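You operate a simulated robot arm through the tools that you are given. There is no shell and no other tool.

Carry out the task below with a simulated robot arm. There is one attempt and no reset: what you move stays moved.

## Task
Wipe the magnet bar clean in the wiper ring and fit it back.
Fine: swing the latch fully shut over it again.

It is judged by the outcome, as a careful person would: the job done as asked, and still so three seconds after it is handed in. It fails if anything else is knocked over, pushed out of place, dropped, spilled or broken.

## Robot
A 7-joint arm with a two-finger parallel gripper, fixed in place. Base frame: the origin is on the floor under the middle of its stand, x ahead of it, y to its left, z up; the work surface is at about z = 88. Units: cm, degrees, N and s.
With the tool pointing down near the work surface it reaches from about 24 to 68 cm from the base axis. Its first joint turns from -66.0 to 66.0 degrees. Payload 2.4 kg.
Tool frame: the origin (TCP) lies between the finger pads and is the grasp point; the fingertips stand 3 cm ahead of it; z points along the fingers, y is the line along which they close. The gripper opens to 9.4 cm. The fingers are 2.8 cm wide and 1 cm thick; the gripper's body (5 by 9.6 cm) begins 5.5 cm behind the TCP.
Orientation is that of the tool frame in the base frame, as [roll, pitch, yaw] about the fixed x, y, z axes, in that order (R = Rz(yaw) Ry(pitch) Rx(roll)). With the fingers straight down and closing along the base's y, the tool's x points along the base's -x, its y along +y and its z along -z.

## Interface
- The arm moves only by the tool play_rows. Its argument "targets" is a list of rows, each an object (a shift or turn left out is 0, a gripper value left out holds the last) with "slide": the shift along the tool's x, y, z in units of 250 mm (1.0 is 250 mm), a list of three; "delta_rot": the turn, a rotation vector about the tool's x, y, z in units of 45 degrees (1.0 is 45 degrees), a list of three. In form: [{"slide": [tx, ty, tz], "delta_rot": [wx, wy, wz]}, ...]. A call has 1 to 20 rows; each row is the pose to reach, as a shift and turn from the pose commanded when the call began, along the tool's axes at that moment. "jaw" is the gripper command, from -1 (shut) to 1 (fully open), values between in proportion, set as the call begins (left out, the last holds). A call with a number of a shift or a turn outside -1 to 1 is refused whole. Each row takes 0.2 s and may step no farther than 5 cm and 8.6 degrees from the row before; otherwise, or with a gripper value out of range, the whole call is refused. Where a pose cannot be reached the arm comes as near as it can. A force on the tool above 90 N (or 10 N above the force at the start of the call, whichever is more), or a blocked arm, ends the call early, and 0.2 s more pass. Each finger travels about 15.3 cm/s and halts on what it meets, pressing with about 34 N; the grip force reading is that of the motor and also rises with nothing between the fingers. The clock runs only during rows and for 0.2 s after the last one: add rows that repeat a pose to give the fingers time. It gives the time, the measured TCP pose, the force on the tool (base axes), the opening and the grip force at its end, in the units of the frame above (readings bear some noise), with the torque about the TCP (base axes, N m) and any sound that the robot's microphone picked up.
- Cameras (640 x 400 px; columns grow to the right, rows downward): "scene" is fixed at [3.29, 47.12, 144.12]; the picture's right is [-0.79, -0.61, 0.00], its down [-0.37, 0.48, -0.80] and it looks along [0.48, -0.63, -0.60] (base axes); focal length 229 px, centre (320, 200). "wrist" rides on the gripper at [7.6, 1.4, -10.3] in the tool frame; the picture's right is [-0.18, 0.98, 0.00], its down [-0.75, -0.14, -0.64] and it looks along [-0.63, -0.12, 0.77] (tool axes); focal length 243 px, centre (320, 200). There is no depth. A picture from a camera that has moved, and an enlarged one, comes with that camera's place and axes in the base frame and with its lens.
- grab_frame(camera): a new picture of that camera. It takes no simulated time.
- close_up(camera, box): a new picture of the part [left, top, right, bottom] of that camera's present view, enlarged. It takes no simulated time.
- finish_job(): hands the job in; it is judged then, once.

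Places have to be worked out from the pictures, the camera data and where the tool is seen. Open the gripper and draw the arm clear of the work before you hand the job in, unless the task says otherwise.

The tools are called as a command line: name --argument value ..., lists and objects as JSON in quotes. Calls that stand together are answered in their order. play_rows: Moves the arm, as the interface text tells. Its arguments: {"type":"object","properties":{"targets":{"type":"array","items":{"type":"object","properties":{"slide":{"type":"array","items":{"type":"number"}},"delta_rot":{"type":"array","items":{"type":"number"}}}}},"jaw":{"type":"number"}},"required":["targets"]} The other tools are called the same way: grab_frame (camera) takes a picture; close_up (camera, box) takes an enlarged picture of a part of a camera's view; finish_job () hands the job in.

At the start:

```text
clock: 0.0
tool_pos: [39.79, -10.37, 131.3]
ee_rot: [-180.0, 0.0, 180.0]
force: [0.2, 0.0, -0.7]
wrist_torque: [0.01, 0.03, 0.01]
width: 9.4
grip_force: 0.1
```

scene: 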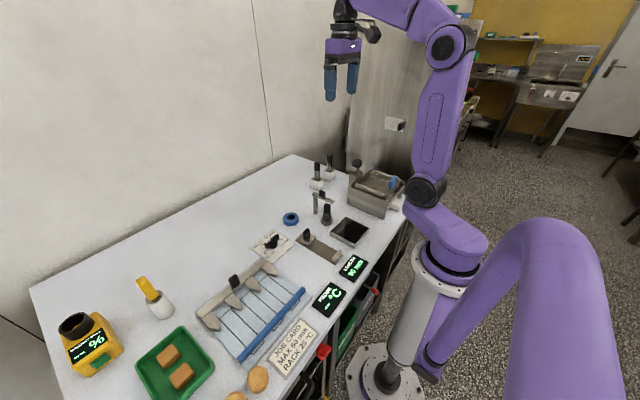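
wrist: 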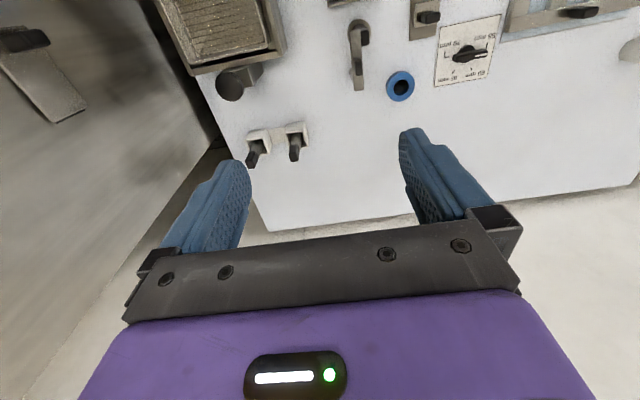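

I start by looking closely at the scene to identify the magnet bar, the latch and the wiper ring.

close_up --camera "scene" --box '[240, 140, 420, 280]'

close_up --camera "scene" --box '[40, 220, 360, 400]'

close_up --camera "wrist" --box '[150, 0, 640, 220]'

```text
2.86 times, centred on (330, 210) of scene
camera zoom: at [3.29, 47.12, 144.12], right [-0.79, -0.61, 0.0], down [-0.37, 0.48, -0.8], along [0.48, -0.63, -0.6], focal length 655 px, centre (291, 171)
```

zoom: 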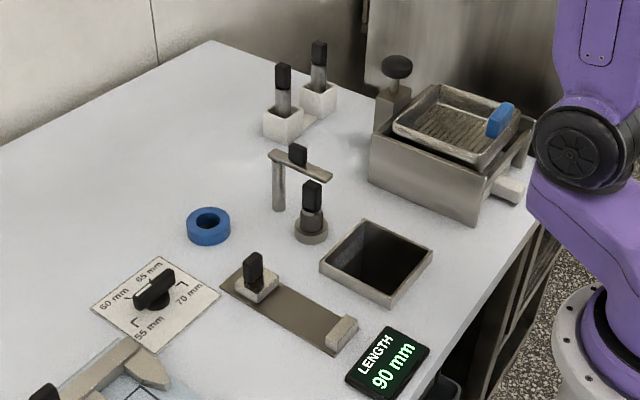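

```text
2.00 times, centred on (200, 310) of scene
camera zoom: at [3.29, 47.12, 144.12], right [-0.79, -0.61, 0.0], down [-0.37, 0.48, -0.8], along [0.48, -0.63, -0.6], focal length 459 px, centre (560, -20)
```

zoom: 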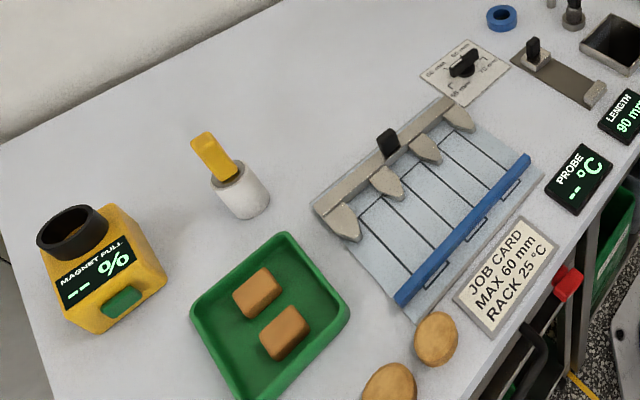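

```text
1.31 times, centred on (395, 110) of wrist
camera zoom: at [32.31, -8.96, 141.68], right [0.18, 0.98, 0.0], down [0.75, -0.14, 0.64], along [0.63, -0.12, -0.77], focal length 317 px, centre (222, 318)
```

zoom: 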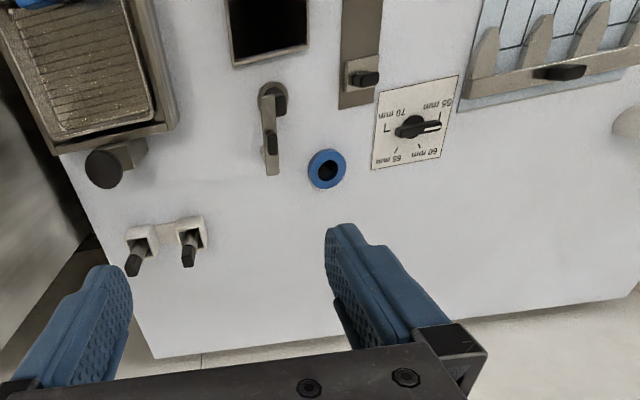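

I need finer detail of each device before deciding which one holds the magnet bar.

close_up --camera "scene" --box '[300, 145, 360, 235]'

close_up --camera "scene" --box '[340, 150, 420, 220]'

close_up --camera "scene" --box '[240, 200, 340, 280]'

close_up --camera "wrist" --box '[300, 0, 420, 110]'

close_up --camera "wrist" --box '[150, 0, 320, 180]'

close_up --camera "scene" --box '[40, 260, 200, 390]'

```text
4.44 times, centred on (330, 190) of scene
camera zoom: at [3.29, 47.12, 144.12], right [-0.79, -0.61, 0.0], down [-0.37, 0.48, -0.8], along [0.48, -0.63, -0.6], focal length 1020 px, centre (276, 244)
```

zoom: 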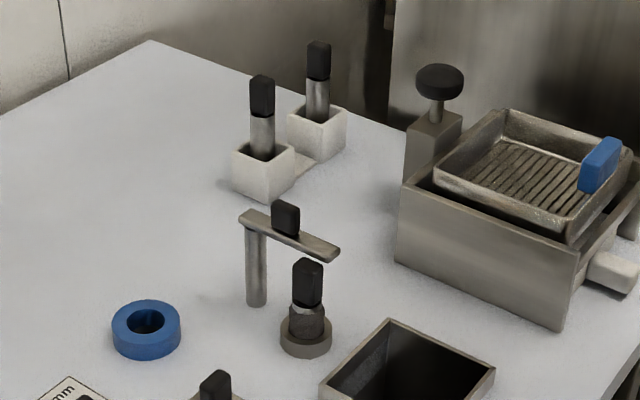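

```text
5.71 times, centred on (380, 185) of scene
camera zoom: at [3.29, 47.12, 144.12], right [-0.79, -0.61, 0.0], down [-0.37, 0.48, -0.8], along [0.48, -0.63, -0.6], focal length 1311 px, centre (-23, 286)
```

zoom: 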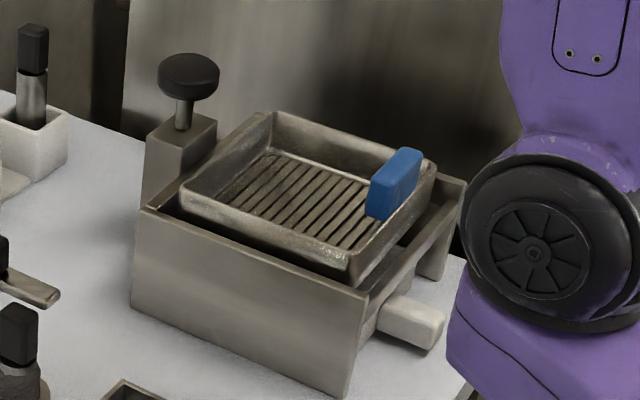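

```text
5.00 times, centred on (290, 240) of scene
camera zoom: at [3.29, 47.12, 144.12], right [-0.79, -0.61, 0.0], down [-0.37, 0.48, -0.8], along [0.48, -0.63, -0.6], focal length 1147 px, centre (470, 0)
```

zoom: 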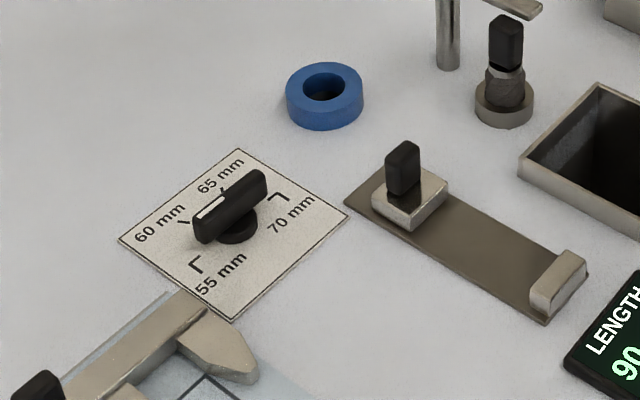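

```text
3.64 times, centred on (360, 55) of wrist
camera zoom: at [32.31, -8.96, 141.68], right [0.18, 0.98, 0.0], down [0.75, -0.14, 0.64], along [0.63, -0.12, -0.77], focal length 882 px, centre (174, 727)
```

zoom: 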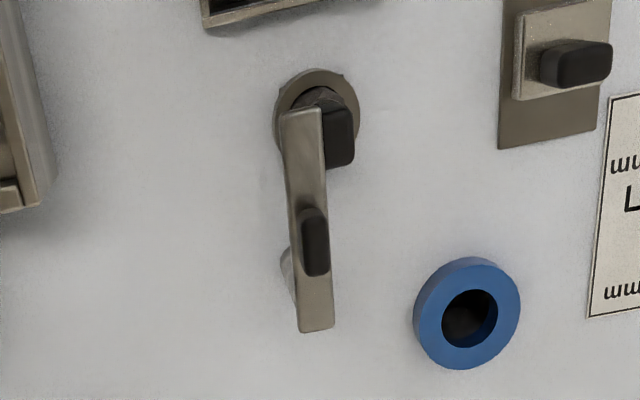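

```text
2.22 times, centred on (235, 90) of wrist
camera zoom: at [32.31, -8.96, 141.68], right [0.18, 0.98, 0.0], down [0.75, -0.14, 0.64], along [0.63, -0.12, -0.77], focal length 539 px, centre (509, 444)
```

zoom: 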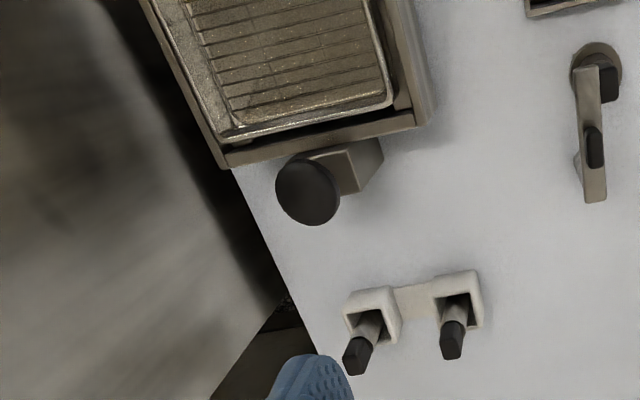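

```text
3.08 times, centred on (120, 325) of scene
camera zoom: at [3.29, 47.12, 144.12], right [-0.79, -0.61, 0.0], down [-0.37, 0.48, -0.8], along [0.48, -0.63, -0.6], focal length 706 px, centre (935, -185)
```

zoom: 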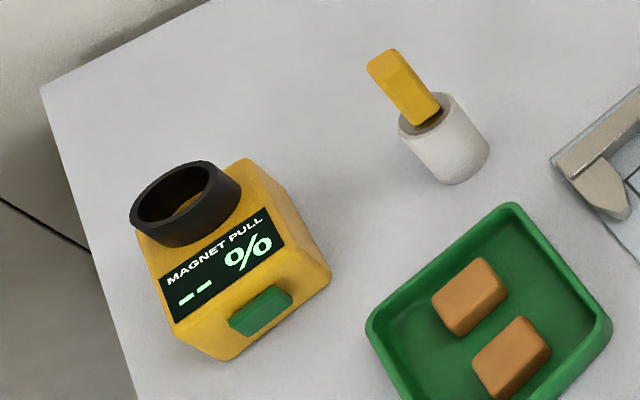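

The dirty bar with the black handle standing in the grey socket near (38,-3), under the swing arm on a post near (45,-4), looks like the magnet bar. The blue ring near (49,4.5) is the wiper, so I lower the hand over that area for a closer look.

play_rows --targets '[{"slide": [0.012, 0.05, 0.142]}, {"slide": [0.024, 0.1, 0.284]}, {"slide": [0.036, 0.15, 0.426]}, {"slide": [0.048, 0.2, 0.568]}, {"slide": [0.06, 0.25, 0.71]}, {"slide": [0.072, 0.296, 0.8]}, {"slide": [0.072, 0.296, 0.8]}]' --jaw 1

```text
clock: 1.6
tool_pos: [37.99, -3.04, 111.16]
ee_rot: [180.0, 0.0, 180.0]
force: [-0.4, -0.9, 0.5]
wrist_torque: [0.02, 0.01, 0.0]
width: 9.39
grip_force: 0.1
```

The hand is now about 15 cm above the latch area; I take pictures from both cameras.

grab_frame --camera "wrist"

grab_frame --camera "scene"

close_up --camera "wrist" --box '[240, 40, 440, 200]'

close_up --camera "scene" --box '[300, 180, 350, 240]'

```text
taken
camera wrist: at [30.45, -1.62, 121.5], right [0.18, 0.98, 0.0], down [0.75, -0.14, 0.64], along [0.63, -0.12, -0.77], focal length 243 px, centre (320, 200)
```

wrist: 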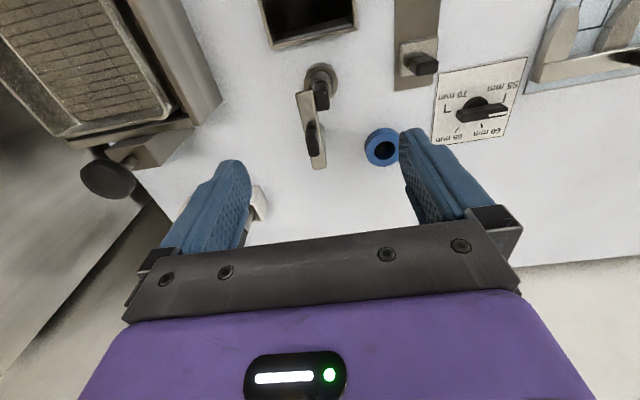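

```text
taken
```

scene: 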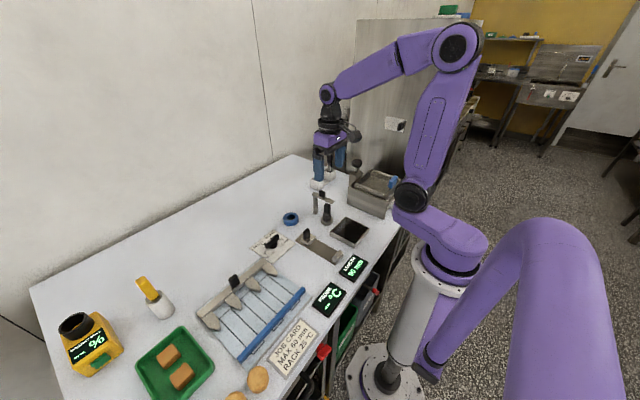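

```text
2.50 times, centred on (340, 120) of wrist
camera zoom: at [30.45, -1.62, 121.5], right [0.18, 0.98, 0.0], down [0.75, -0.14, 0.64], along [0.63, -0.12, -0.77], focal length 606 px, centre (270, 400)
```

zoom: 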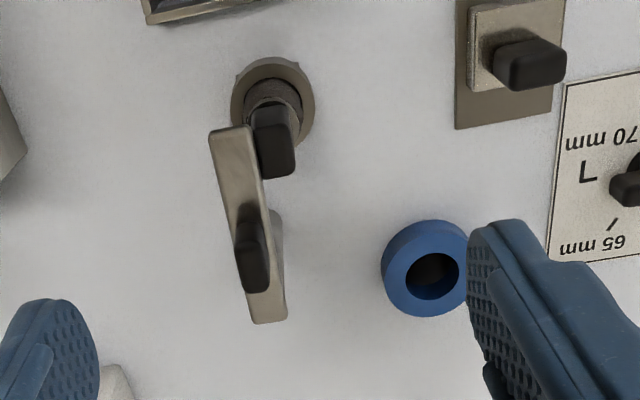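

```text
6.67 times, centred on (325, 210) of scene
camera zoom: at [3.29, 47.12, 144.12], right [-0.79, -0.61, 0.0], down [-0.37, 0.48, -0.8], along [0.48, -0.63, -0.6], focal length 1529 px, centre (287, 133)
```

zoom: 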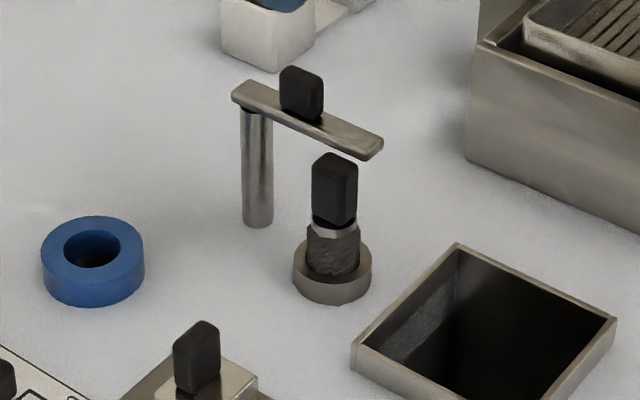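

The magnet bar handle is near (38.3,-2.9), its top at z about 96, and the latch arm runs along -x from a pivot near (44.8,-4.3) with its knob near (42,-4.4,99). I zoom in further to check how the latch arm sits relative to the handle.

close_up --camera "scene" --box '[308, 186, 348, 211]'

close_up --camera "wrist" --box '[290, 55, 370, 105]'

close_up --camera "wrist" --box '[280, 60, 420, 175]'

```text
16.00 times, centred on (328, 198) of scene
camera zoom: at [3.29, 47.12, 144.12], right [-0.79, -0.61, 0.0], down [-0.37, 0.48, -0.8], along [0.48, -0.63, -0.6], focal length 3670 px, centre (192, 224)
```

zoom: 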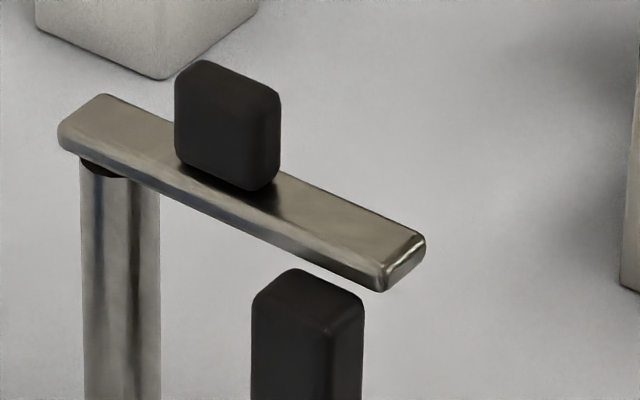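

```text
8.00 times, centred on (330, 80) of wrist
camera zoom: at [30.45, -1.62, 121.5], right [0.18, 0.98, 0.0], down [0.75, -0.14, 0.64], along [0.63, -0.12, -0.77], focal length 1941 px, centre (240, 1160)
```

zoom: 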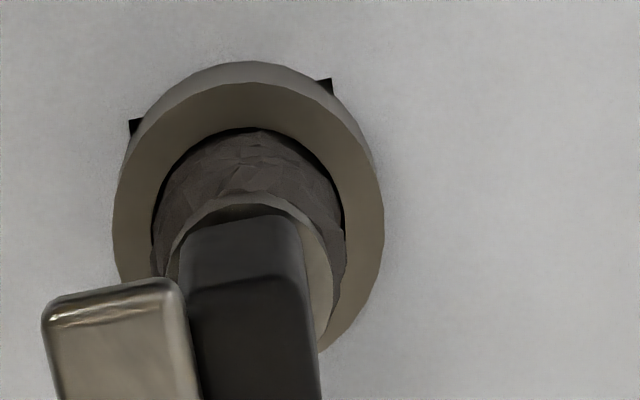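

```text
3.48 times, centred on (350, 118) of wrist
camera zoom: at [30.45, -1.62, 121.5], right [0.18, 0.98, 0.0], down [0.75, -0.14, 0.64], along [0.63, -0.12, -0.77], focal length 844 px, centre (216, 487)
```

zoom: 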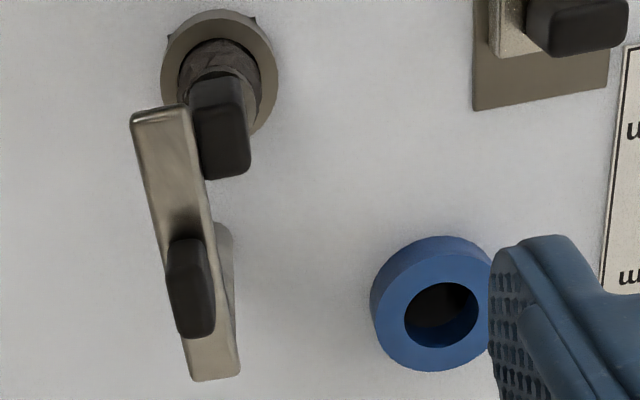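

The latch arm only overlaps the handle's edge and sits just above it. I close the fingers and bring them down on the +y side of the latch knob, stopping a bit above to check alignment.

play_rows --targets '[{"slide": [-0.156, 0.044, 0.0]}, {"slide": [-0.156, 0.044, 0.16]}, {"slide": [-0.156, 0.044, 0.32]}, {"slide": [-0.156, 0.044, 0.34]}]' --jaw -1

grab_frame --camera "wrist"

close_up --camera "scene" --box '[290, 150, 370, 240]'

```text
clock: 2.6
tool_pos: [42.26, -1.6, 102.73]
ee_rot: [180.0, 0.0, 179.9]
force: [0.2, 0.1, 0.9]
wrist_torque: [-0.01, 0.01, 0.03]
width: 0.0
grip_force: 33.3
```

```text
taken
camera wrist: at [34.64, -0.22, 113.06], right [0.18, 0.98, 0.0], down [0.75, -0.14, 0.64], along [0.63, -0.12, -0.77], focal length 243 px, centre (320, 200)
```

wrist: 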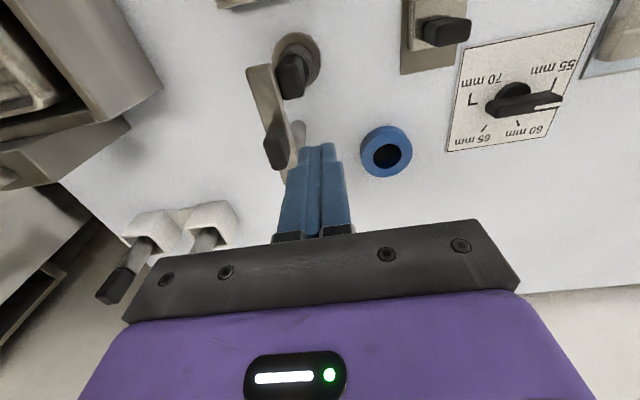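

```text
4.44 times, centred on (330, 195) of scene
camera zoom: at [3.29, 47.12, 144.12], right [-0.79, -0.61, 0.0], down [-0.37, 0.48, -0.8], along [0.48, -0.63, -0.6], focal length 1020 px, centre (276, 222)
```

zoom: 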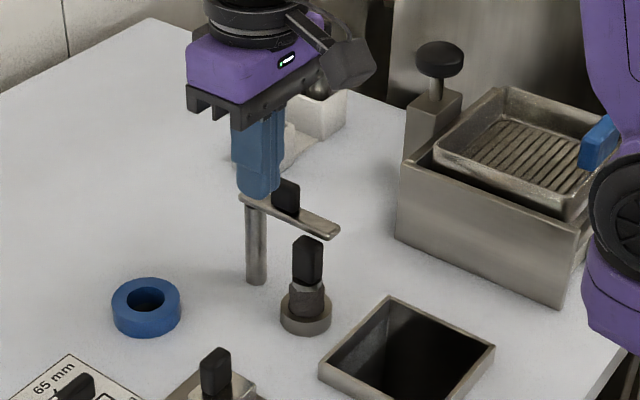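

The closed fingers sit just +y of the knob. I lower to fingertip height just above the latch arm, then push gently toward -y by a small amount and check the reaction.

play_rows --targets '[{"slide": [0, 0, 0.05]}, {"slide": [0, 0, 0.104]}, {"slide": [0, -0.03, 0.104]}, {"slide": [0, -0.06, 0.104]}, {"slide": [0, -0.09, 0.104]}, {"slide": [0, -0.09, 0.104]}]'

grab_frame --camera "wrist"

close_up --camera "scene" --box '[290, 150, 370, 240]'

```text
clock: 4.0
tool_pos: [42.09, -4.18, 100.3]
ee_rot: [-180.0, 0.0, -180.0]
force: [1.3, 2.7, -0.4]
wrist_torque: [0.03, -0.04, 0.08]
width: 0.0
grip_force: 32.6
```

```text
taken
camera wrist: at [34.53, -2.73, 110.63], right [0.18, 0.98, 0.0], down [0.75, -0.14, 0.64], along [0.63, -0.12, -0.77], focal length 243 px, centre (320, 200)
```

wrist: 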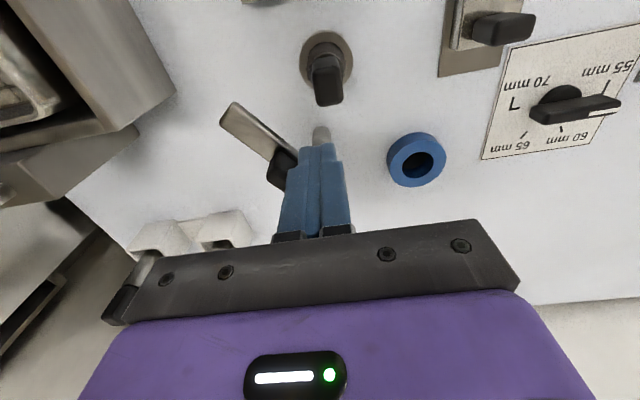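

```text
4.44 times, centred on (330, 195) of scene
camera zoom: at [3.3, 47.12, 144.12], right [-0.79, -0.61, 0.0], down [-0.37, 0.48, -0.8], along [0.48, -0.63, -0.6], focal length 1020 px, centre (276, 222)
```

zoom: 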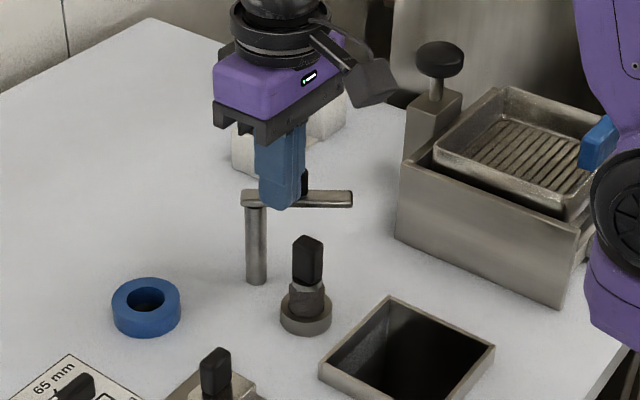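

The latch swings freely with under 3 N. I push it further open, following the arc slightly toward +x.

play_rows --targets '[{"slide": [-0.01, -0.04, 0]}, {"slide": [-0.03, -0.08, 0]}, {"slide": [-0.05, -0.115, 0]}, {"slide": [-0.05, -0.115, 0]}]'

grab_frame --camera "wrist"

close_up --camera "scene" --box '[290, 150, 370, 240]'

```text
clock: 5.0
tool_pos: [43.32, -5.62, 100.34]
ee_rot: [179.5, 0.0, -179.0]
force: [3.0, 67.9, 17.2]
wrist_torque: [0.53, -0.28, 0.94]
width: 0.02
grip_force: 33.0
```

```text
taken
camera wrist: at [35.8, -4.34, 110.63], right [0.17, 0.99, 0.01], down [0.76, -0.13, 0.64], along [0.63, -0.1, -0.77], focal length 243 px, centre (320, 200)
```

wrist: 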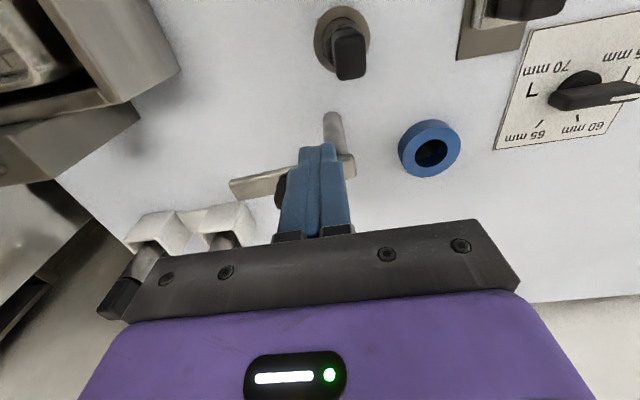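

```text
4.44 times, centred on (330, 195) of scene
camera zoom: at [3.27, 47.32, 144.05], right [-0.79, -0.61, 0.0], down [-0.37, 0.48, -0.8], along [0.48, -0.63, -0.6], focal length 1020 px, centre (276, 222)
```

zoom: 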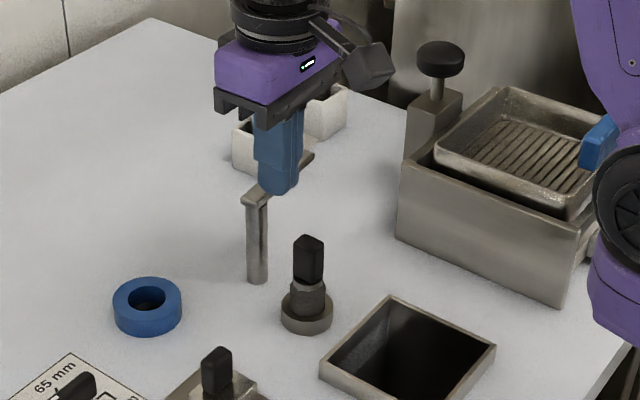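

The force jumped to 68 N, so the latch is at its open stop, well clear of the bar. I back off immediately and raise the hand.

play_rows --targets '[{"slide": [0, 0.08, 0]}, {"slide": [0, 0.16, 0]}, {"slide": [0, 0.16, -0.16]}, {"slide": [0.08, 0.16, -0.34]}, {"slide": [0.194, 0.16, -0.44]}, {"slide": [0.194, 0.16, -0.44]}]'

grab_frame --camera "wrist"

close_up --camera "scene" --box '[270, 150, 370, 240]'

```text
clock: 6.4
tool_pos: [38.4, -3.3, 111.35]
ee_rot: [-180.0, 0.1, 180.0]
force: [-0.1, 0.7, -0.5]
wrist_torque: [0.0, -0.03, 0.01]
width: 0.0
grip_force: 33.3
```

```text
taken
camera wrist: at [30.82, -1.9, 121.72], right [0.18, 0.98, 0.0], down [0.75, -0.14, 0.64], along [0.63, -0.12, -0.77], focal length 243 px, centre (320, 200)
```

wrist: 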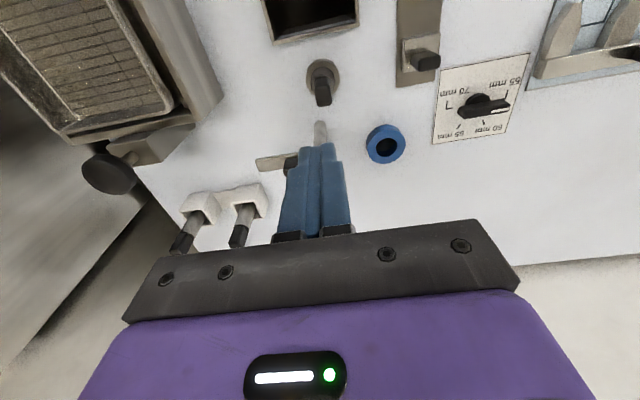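

```text
4.44 times, centred on (320, 195) of scene
camera zoom: at [3.29, 47.12, 144.12], right [-0.79, -0.61, 0.0], down [-0.37, 0.48, -0.8], along [0.48, -0.63, -0.6], focal length 1020 px, centre (320, 222)
```

zoom: 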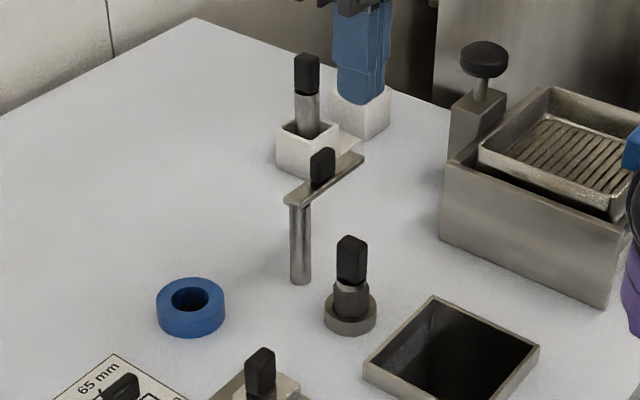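

The latch is fully open and the bar stands free. I open the gripper and re-measure with a short hold, then look closely at the handle.

play_rows --targets '[{"slide": [0, 0, 0]}, {"slide": [0, 0, 0]}, {"slide": [0, 0, 0]}]' --jaw 1

close_up --camera "wrist" --box '[270, 40, 410, 170]'

close_up --camera "scene" --box '[310, 195, 345, 230]'

close_up --camera "wrist" --box '[295, 50, 345, 110]'

```text
clock: 7.2
tool_pos: [38.44, -3.29, 111.34]
ee_rot: [-180.0, 0.0, -180.0]
force: [-0.3, 0.6, 0.0]
wrist_torque: [0.0, 0.01, 0.01]
width: 9.41
grip_force: 0.0
```

```text
3.08 times, centred on (340, 105) of wrist
camera zoom: at [30.84, -1.9, 121.7], right [0.18, 0.98, 0.0], down [0.75, -0.14, 0.64], along [0.63, -0.12, -0.77], focal length 746 px, centre (258, 492)
```

zoom: 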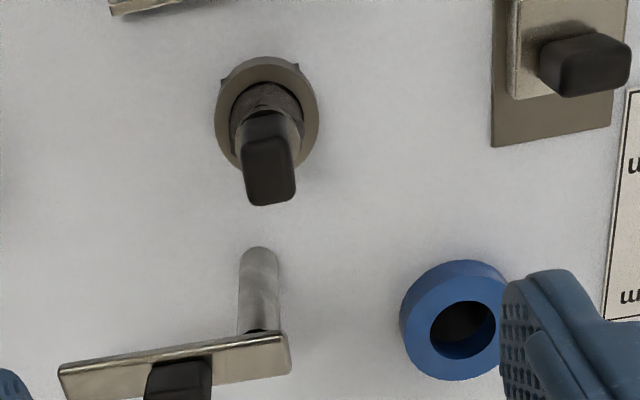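

```text
11.43 times, centred on (328, 212) of scene
camera zoom: at [3.29, 47.12, 144.12], right [-0.79, -0.61, 0.0], down [-0.37, 0.48, -0.8], along [0.48, -0.63, -0.6], focal length 2622 px, centre (234, 57)
```

zoom: 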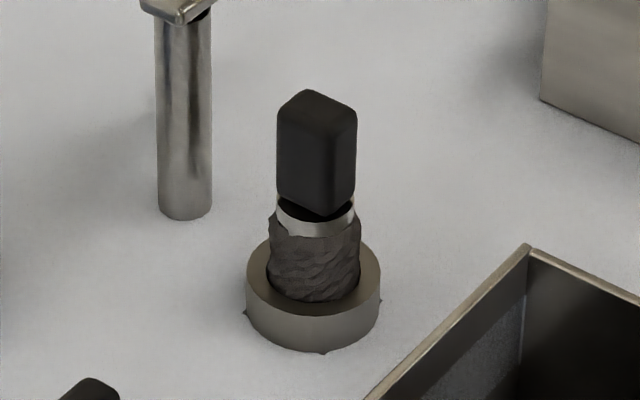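

```text
6.67 times, centred on (320, 80) of wrist
camera zoom: at [30.84, -1.9, 121.7], right [0.18, 0.98, 0.0], down [0.75, -0.14, 0.64], along [0.63, -0.12, -0.77], focal length 1618 px, centre (320, 1000)
```

zoom: 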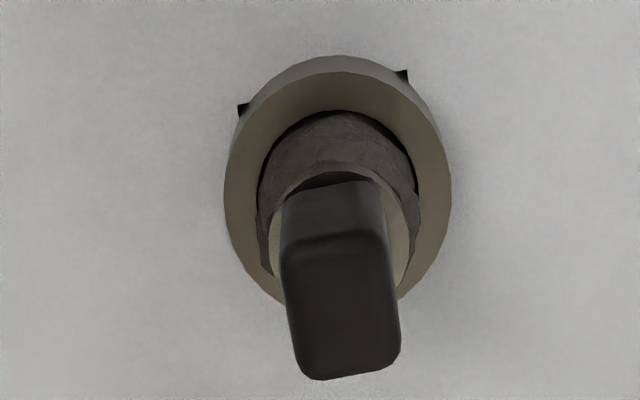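

The handle is axis-aligned, about 2.0 × 1.45 cm, centred near (38.47,-2.96), from z≈92.7 to 95.9. I descend around it with open fingers, stopping a little above for a check.

play_rows --targets '[{"slide": [-0.001, 0.013, 0.16]}, {"slide": [-0.001, 0.013, 0.34]}, {"slide": [-0.001, 0.013, 0.48]}, {"slide": [-0.001, 0.013, 0.48]}]' --jaw 1

grab_frame --camera "wrist"

close_up --camera "scene" --box '[290, 150, 370, 240]'

```text
clock: 8.2
tool_pos: [38.42, -2.82, 99.39]
ee_rot: [-180.0, 0.0, -180.0]
force: [0.1, -0.1, 0.6]
wrist_torque: [0.01, -0.02, 0.0]
width: 9.4
grip_force: 0.1
```

```text
taken
camera wrist: at [30.95, -1.38, 109.7], right [0.18, 0.98, 0.0], down [0.75, -0.14, 0.64], along [0.63, -0.12, -0.77], focal length 243 px, centre (320, 200)
```

wrist: 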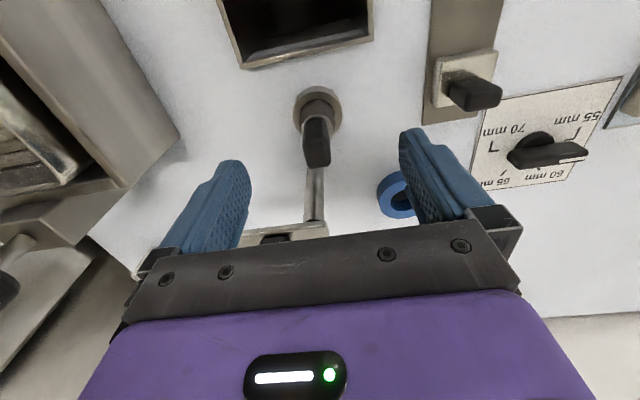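

```text
4.44 times, centred on (330, 195) of scene
camera zoom: at [3.29, 47.12, 144.12], right [-0.79, -0.61, 0.0], down [-0.37, 0.48, -0.8], along [0.48, -0.63, -0.6], focal length 1020 px, centre (276, 222)
```

zoom: 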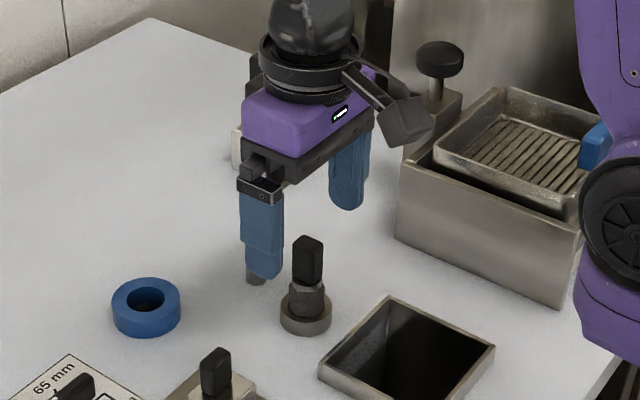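

Alignment is good (handle ≈ (38.35,-2.93), tool at (38.42,-2.82)). I go down to z≈96.2 so the fingertips stay above the ferrule, then close on the handle.

play_rows --targets '[{"slide": [0, -0.004, 0.07]}, {"slide": [0, -0.004, 0.126]}, {"slide": [0, -0.004, 0.126]}]'

grab_frame --camera "wrist"

close_up --camera "scene" --box '[300, 180, 350, 235]'

```text
clock: 9.0
tool_pos: [38.45, -2.91, 96.26]
ee_rot: [-180.0, 0.1, -180.0]
force: [-0.1, -0.1, 0.5]
wrist_torque: [0.0, 0.01, 0.02]
width: 9.39
grip_force: 0.0
```

```text
taken
camera wrist: at [30.83, -1.55, 106.5], right [0.18, 0.98, 0.0], down [0.75, -0.14, 0.64], along [0.63, -0.12, -0.77], focal length 243 px, centre (320, 200)
```

wrist: 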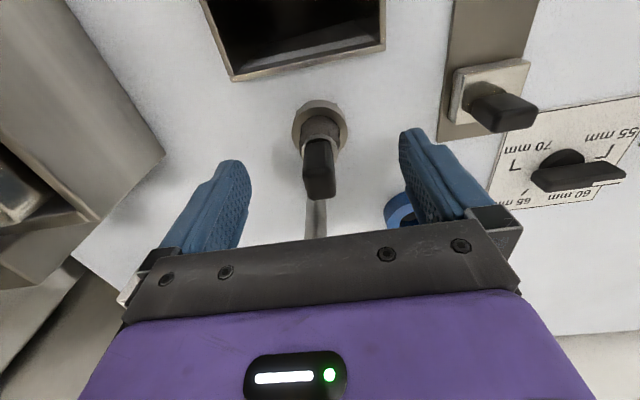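

```text
7.27 times, centred on (325, 208) of scene
camera zoom: at [3.29, 47.12, 144.12], right [-0.79, -0.61, 0.0], down [-0.37, 0.48, -0.8], along [0.48, -0.63, -0.6], focal length 1668 px, centre (284, 146)
```

zoom: 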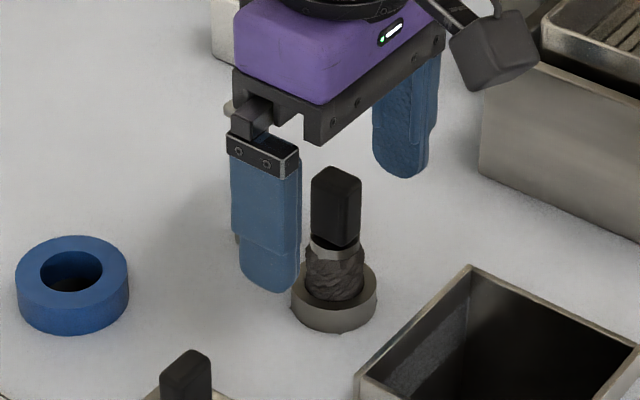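

The fingers straddle the handle with the tips just above the ferrule; I close the gripper and hold.

play_rows --targets '[{"slide": [0, 0, 0]}, {"slide": [0, 0, 0]}, {"slide": [0, 0, 0]}, {"slide": [0, 0, 0]}, {"slide": [0, 0, 0]}]' --jaw -1

close_up --camera "scene" --box '[300, 180, 350, 235]'

grab_frame --camera "wrist"

```text
clock: 10.2
tool_pos: [38.4, -3.0, 96.19]
ee_rot: [-180.0, -0.1, 179.9]
force: [0.4, 0.6, -0.5]
wrist_torque: [0.0, -0.03, 0.04]
width: 2.08
grip_force: 34.0
```

```text
7.27 times, centred on (325, 208) of scene
camera zoom: at [3.29, 47.12, 144.12], right [-0.79, -0.61, 0.0], down [-0.37, 0.48, -0.8], along [0.48, -0.63, -0.6], focal length 1668 px, centre (284, 146)
```

zoom: 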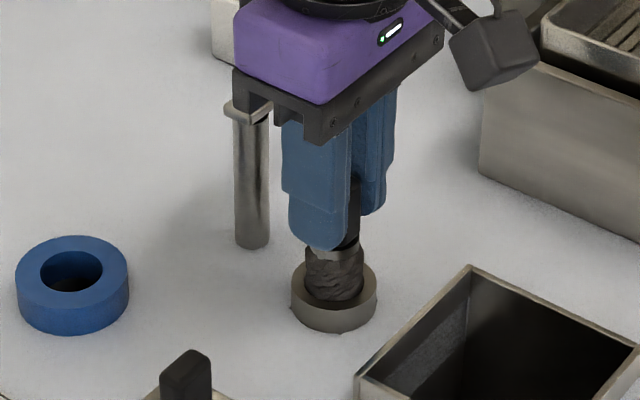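

```text
taken
camera wrist: at [30.84, -1.54, 106.51], right [0.18, 0.98, 0.0], down [0.75, -0.14, 0.64], along [0.63, -0.12, -0.77], focal length 243 px, centre (320, 200)
```

wrist: 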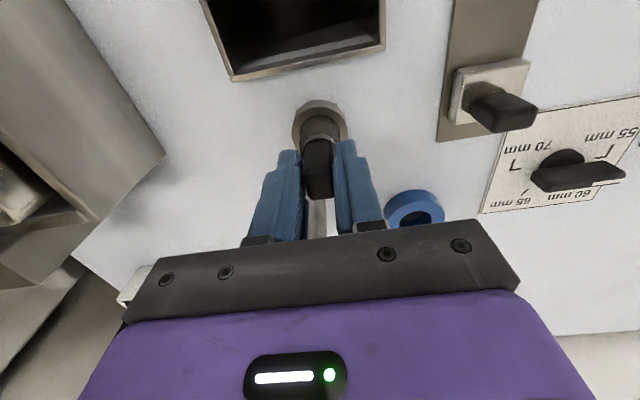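

Gripped at width 2.08 cm with the seated TCP at about (38.42,-2.95,96.22), which I note for refitting. Now I lift straight up slowly.

play_rows --targets '[{"slide": [0, 0, -0.04]}, {"slide": [0, 0, -0.08]}, {"slide": [0, 0, -0.12]}, {"slide": [0, 0, -0.16]}, {"slide": [0, 0, -0.16]}]'

close_up --camera "scene" --box '[290, 150, 370, 240]'

grab_frame --camera "wrist"

```text
clock: 11.4
tool_pos: [38.58, -2.93, 100.17]
ee_rot: [-180.0, -0.1, 180.0]
force: [0.3, 0.3, -2.7]
wrist_torque: [0.01, 0.02, 0.03]
width: 2.05
grip_force: 34.0
```

```text
4.44 times, centred on (330, 195) of scene
camera zoom: at [3.29, 47.12, 144.12], right [-0.79, -0.61, 0.0], down [-0.37, 0.48, -0.8], along [0.48, -0.63, -0.6], focal length 1020 px, centre (276, 222)
```

zoom: 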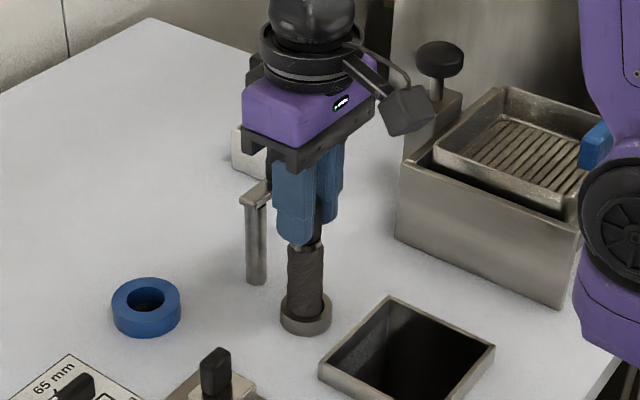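

```text
taken
camera wrist: at [30.96, -1.45, 110.49], right [0.18, 0.98, 0.0], down [0.75, -0.14, 0.64], along [0.63, -0.12, -0.77], focal length 243 px, centre (320, 200)
```

wrist: 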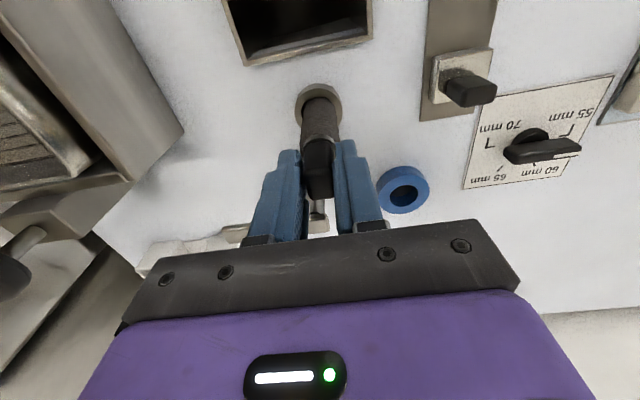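

The bar is coming up cleanly (load about 2.7 N). I keep lifting straight until its lower end clears the socket.

play_rows --targets '[{"slide": [0, 0, -0.06]}, {"slide": [0, 0, -0.12]}, {"slide": [0, 0, -0.18]}, {"slide": [0, 0, -0.24]}, {"slide": [0, 0, -0.24]}]'

close_up --camera "scene" --box '[290, 140, 370, 240]'

grab_frame --camera "wrist"

```text
clock: 12.6
tool_pos: [38.38, -2.82, 106.24]
ee_rot: [179.9, 0.0, -180.0]
force: [0.2, -0.6, -2.3]
wrist_torque: [0.01, 0.0, 0.0]
width: 2.06
grip_force: 34.3
```

```text
4.00 times, centred on (330, 190) of scene
camera zoom: at [3.29, 47.12, 144.12], right [-0.79, -0.61, 0.0], down [-0.37, 0.48, -0.8], along [0.48, -0.63, -0.6], focal length 918 px, centre (280, 240)
```

zoom: 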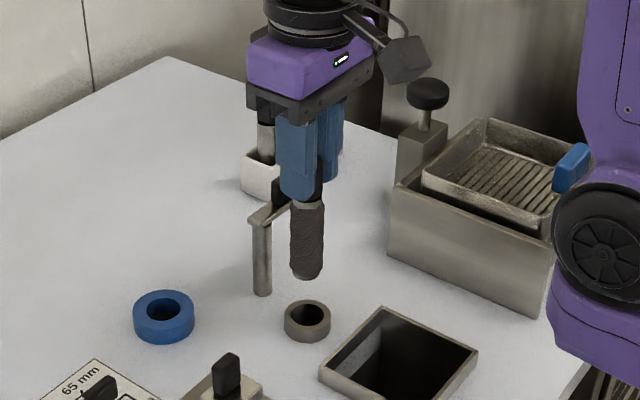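

```text
taken
camera wrist: at [30.95, -1.31, 116.52], right [0.18, 0.98, 0.0], down [0.75, -0.14, 0.64], along [0.63, -0.12, -0.77], focal length 243 px, centre (320, 200)
```

wrist: 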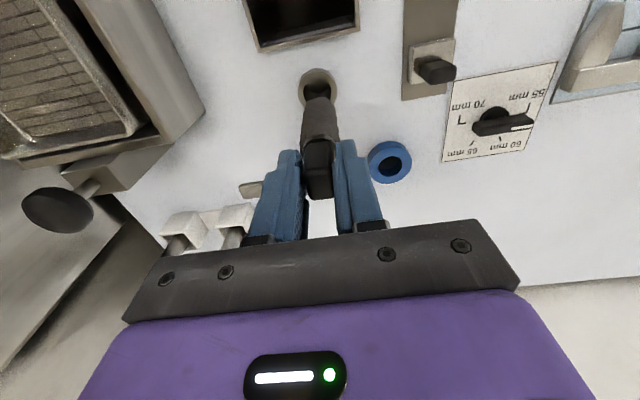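

The bar is fully out, its lower end about 12 cm below the TCP. The blue ring's hole centres near (48.8,4.6) with its top at z≈90, so I raise a little more and carry the bar above it.

play_rows --targets '[{"slide": [0, 0, -0.12]}, {"slide": [0, 0, -0.232]}, {"slide": [-0.07, 0.05, -0.232]}, {"slide": [-0.15, 0.107, -0.232]}, {"slide": [-0.23, 0.165, -0.232]}, {"slide": [-0.31, 0.222, -0.232]}, {"slide": [-0.38, 0.272, -0.232]}, {"slide": [-0.416, 0.298, -0.232]}, {"slide": [-0.416, 0.298, -0.232]}]'

grab_frame --camera "wrist"

close_up --camera "scene" --box '[250, 140, 350, 250]'

close_up --camera "wrist" --box '[270, 40, 370, 200]'

```text
clock: 14.6
tool_pos: [48.87, 4.63, 111.77]
ee_rot: [180.0, 0.0, 180.0]
force: [0.1, -0.9, -2.3]
wrist_torque: [-0.01, -0.02, 0.02]
width: 2.09
grip_force: 33.9
```

```text
taken
camera wrist: at [41.34, 6.07, 122.12], right [0.18, 0.98, 0.0], down [0.75, -0.14, 0.64], along [0.63, -0.12, -0.77], focal length 243 px, centre (320, 200)
```

wrist: 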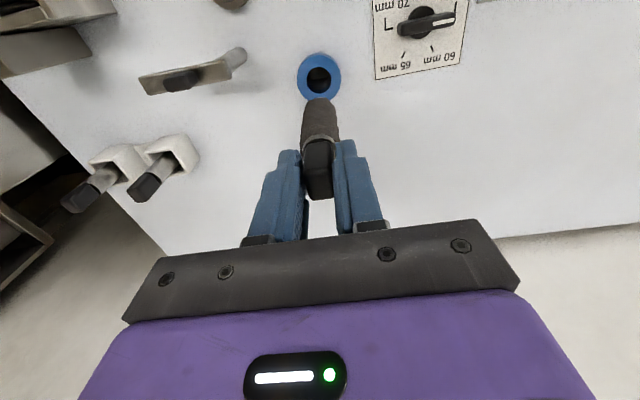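

```text
3.64 times, centred on (300, 195) of scene
camera zoom: at [3.29, 47.12, 144.12], right [-0.79, -0.61, 0.0], down [-0.37, 0.48, -0.8], along [0.48, -0.63, -0.6], focal length 834 px, centre (393, 218)
```

zoom: 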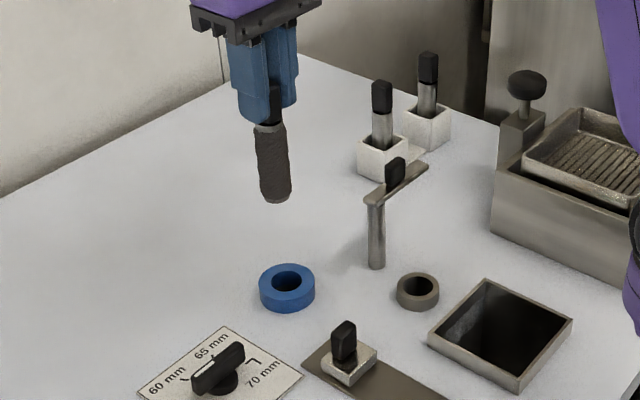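

```text
2.50 times, centred on (320, 120) of wrist
camera zoom: at [41.34, 6.07, 122.12], right [0.18, 0.98, 0.0], down [0.75, -0.14, 0.64], along [0.63, -0.12, -0.77], focal length 606 px, centre (320, 400)
```

zoom: 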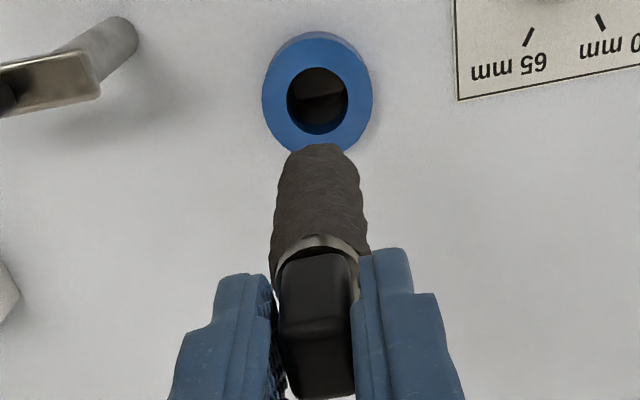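

The bar hangs vertical; comparing its tip to the ring in both views suggests it's about 0.2 cm too far in +x and 0.1 cm in +y. I correct that and lower until the tip is about 1 cm above the ring.

play_rows --targets '[{"slide": [0.009, -0.005, 0.12]}, {"slide": [0.009, -0.005, 0.24]}, {"slide": [0.009, -0.005, 0.34]}, {"slide": [0.009, -0.005, 0.34]}]'

close_up --camera "wrist" --box '[270, 40, 370, 200]'

close_up --camera "scene" --box '[265, 185, 315, 235]'

```text
clock: 15.6
tool_pos: [48.56, 4.27, 103.36]
ee_rot: [180.0, 0.1, -180.0]
force: [0.0, 0.4, -1.6]
wrist_torque: [-0.03, 0.01, -0.05]
width: 2.08
grip_force: 33.8
```

```text
2.50 times, centred on (320, 120) of wrist
camera zoom: at [41.0, 5.85, 113.63], right [0.18, 0.98, 0.0], down [0.75, -0.14, 0.64], along [0.63, -0.12, -0.77], focal length 606 px, centre (320, 400)
```

zoom: 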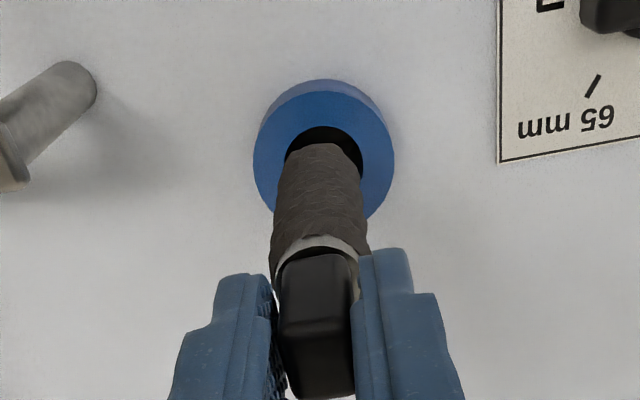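

```text
8.00 times, centred on (290, 210) of scene
camera zoom: at [3.29, 47.12, 144.12], right [-0.79, -0.61, 0.0], down [-0.37, 0.48, -0.8], along [0.48, -0.63, -0.6], focal length 1835 px, centre (560, 120)
```

zoom: 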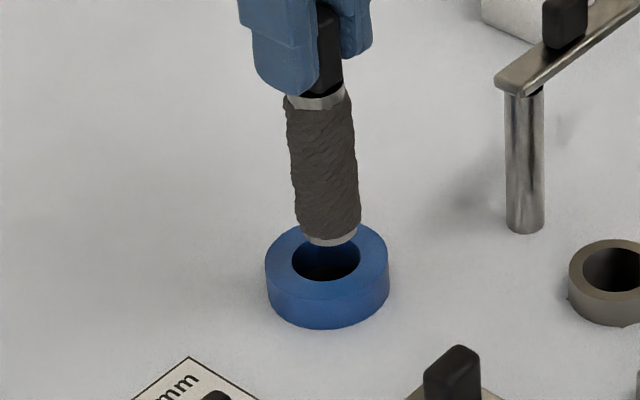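

The tip hangs about 1.3 cm above the ring and roughly 0.15 cm short in +x/+y. I apply a small correction and descend slowly into the ring, watching the force.

play_rows --targets '[{"slide": [-0.005, 0.004, 0.02]}, {"slide": [-0.005, 0.004, 0.05]}, {"slide": [-0.005, 0.004, 0.08]}, {"slide": [-0.005, 0.004, 0.11]}, {"slide": [-0.005, 0.004, 0.11]}]'

close_up --camera "wrist" --box '[270, 40, 370, 200]'

close_up --camera "scene" --box '[265, 185, 315, 235]'

```text
clock: 16.8
tool_pos: [48.76, 4.68, 100.53]
ee_rot: [180.0, 0.0, 180.0]
force: [0.1, -0.2, -2.9]
wrist_torque: [0.05, -0.03, 0.01]
width: 2.09
grip_force: 34.4
```

```text
2.50 times, centred on (320, 120) of wrist
camera zoom: at [41.19, 6.0, 110.88], right [0.18, 0.98, 0.0], down [0.75, -0.14, 0.64], along [0.63, -0.12, -0.77], focal length 606 px, centre (320, 400)
```

zoom: 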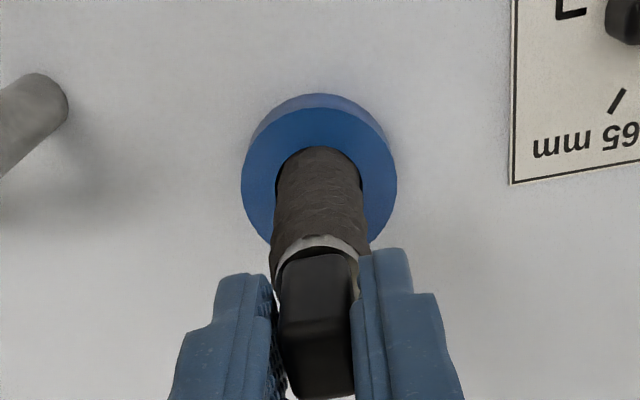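

```text
8.00 times, centred on (290, 210) of scene
camera zoom: at [3.29, 47.12, 144.12], right [-0.79, -0.61, 0.0], down [-0.37, 0.48, -0.8], along [0.48, -0.63, -0.6], focal length 1835 px, centre (560, 120)
```

zoom: 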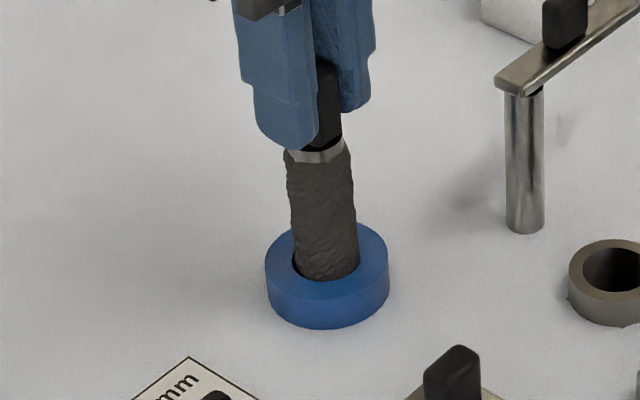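

The bar has entered the ring with no side force. I continue down slowly so nearly the whole dirty length passes through.

play_rows --targets '[{"slide": [0, 0, 0.03]}, {"slide": [0, 0, 0.06]}, {"slide": [0, 0, 0.09]}, {"slide": [0, 0, 0.12]}, {"slide": [0, 0, 0.15]}, {"slide": [0, 0, 0.18]}, {"slide": [0, 0, 0.18]}]'

close_up --camera "wrist" --box '[270, 40, 370, 200]'

close_up --camera "scene" --box '[265, 185, 315, 235]'

```text
clock: 18.4
tool_pos: [48.74, 4.83, 96.04]
ee_rot: [-179.9, 0.0, -179.9]
force: [-0.2, -0.2, -2.2]
wrist_torque: [-0.02, -0.01, -0.02]
width: 2.05
grip_force: 33.7
```

```text
2.50 times, centred on (320, 120) of wrist
camera zoom: at [41.19, 6.14, 106.32], right [0.18, 0.98, 0.0], down [0.75, -0.14, 0.64], along [0.63, -0.12, -0.77], focal length 606 px, centre (320, 400)
```

zoom: 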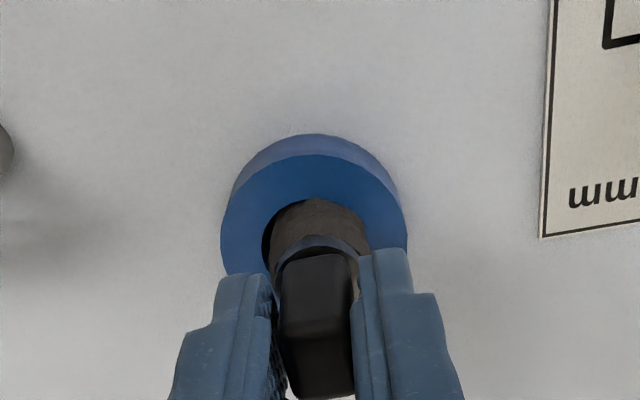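

```text
8.00 times, centred on (290, 210) of scene
camera zoom: at [3.29, 47.12, 144.12], right [-0.79, -0.61, 0.0], down [-0.37, 0.48, -0.8], along [0.48, -0.63, -0.6], focal length 1835 px, centre (560, 120)
```

zoom: 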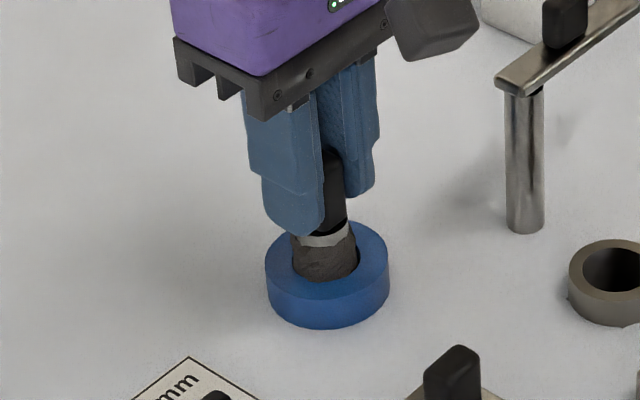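

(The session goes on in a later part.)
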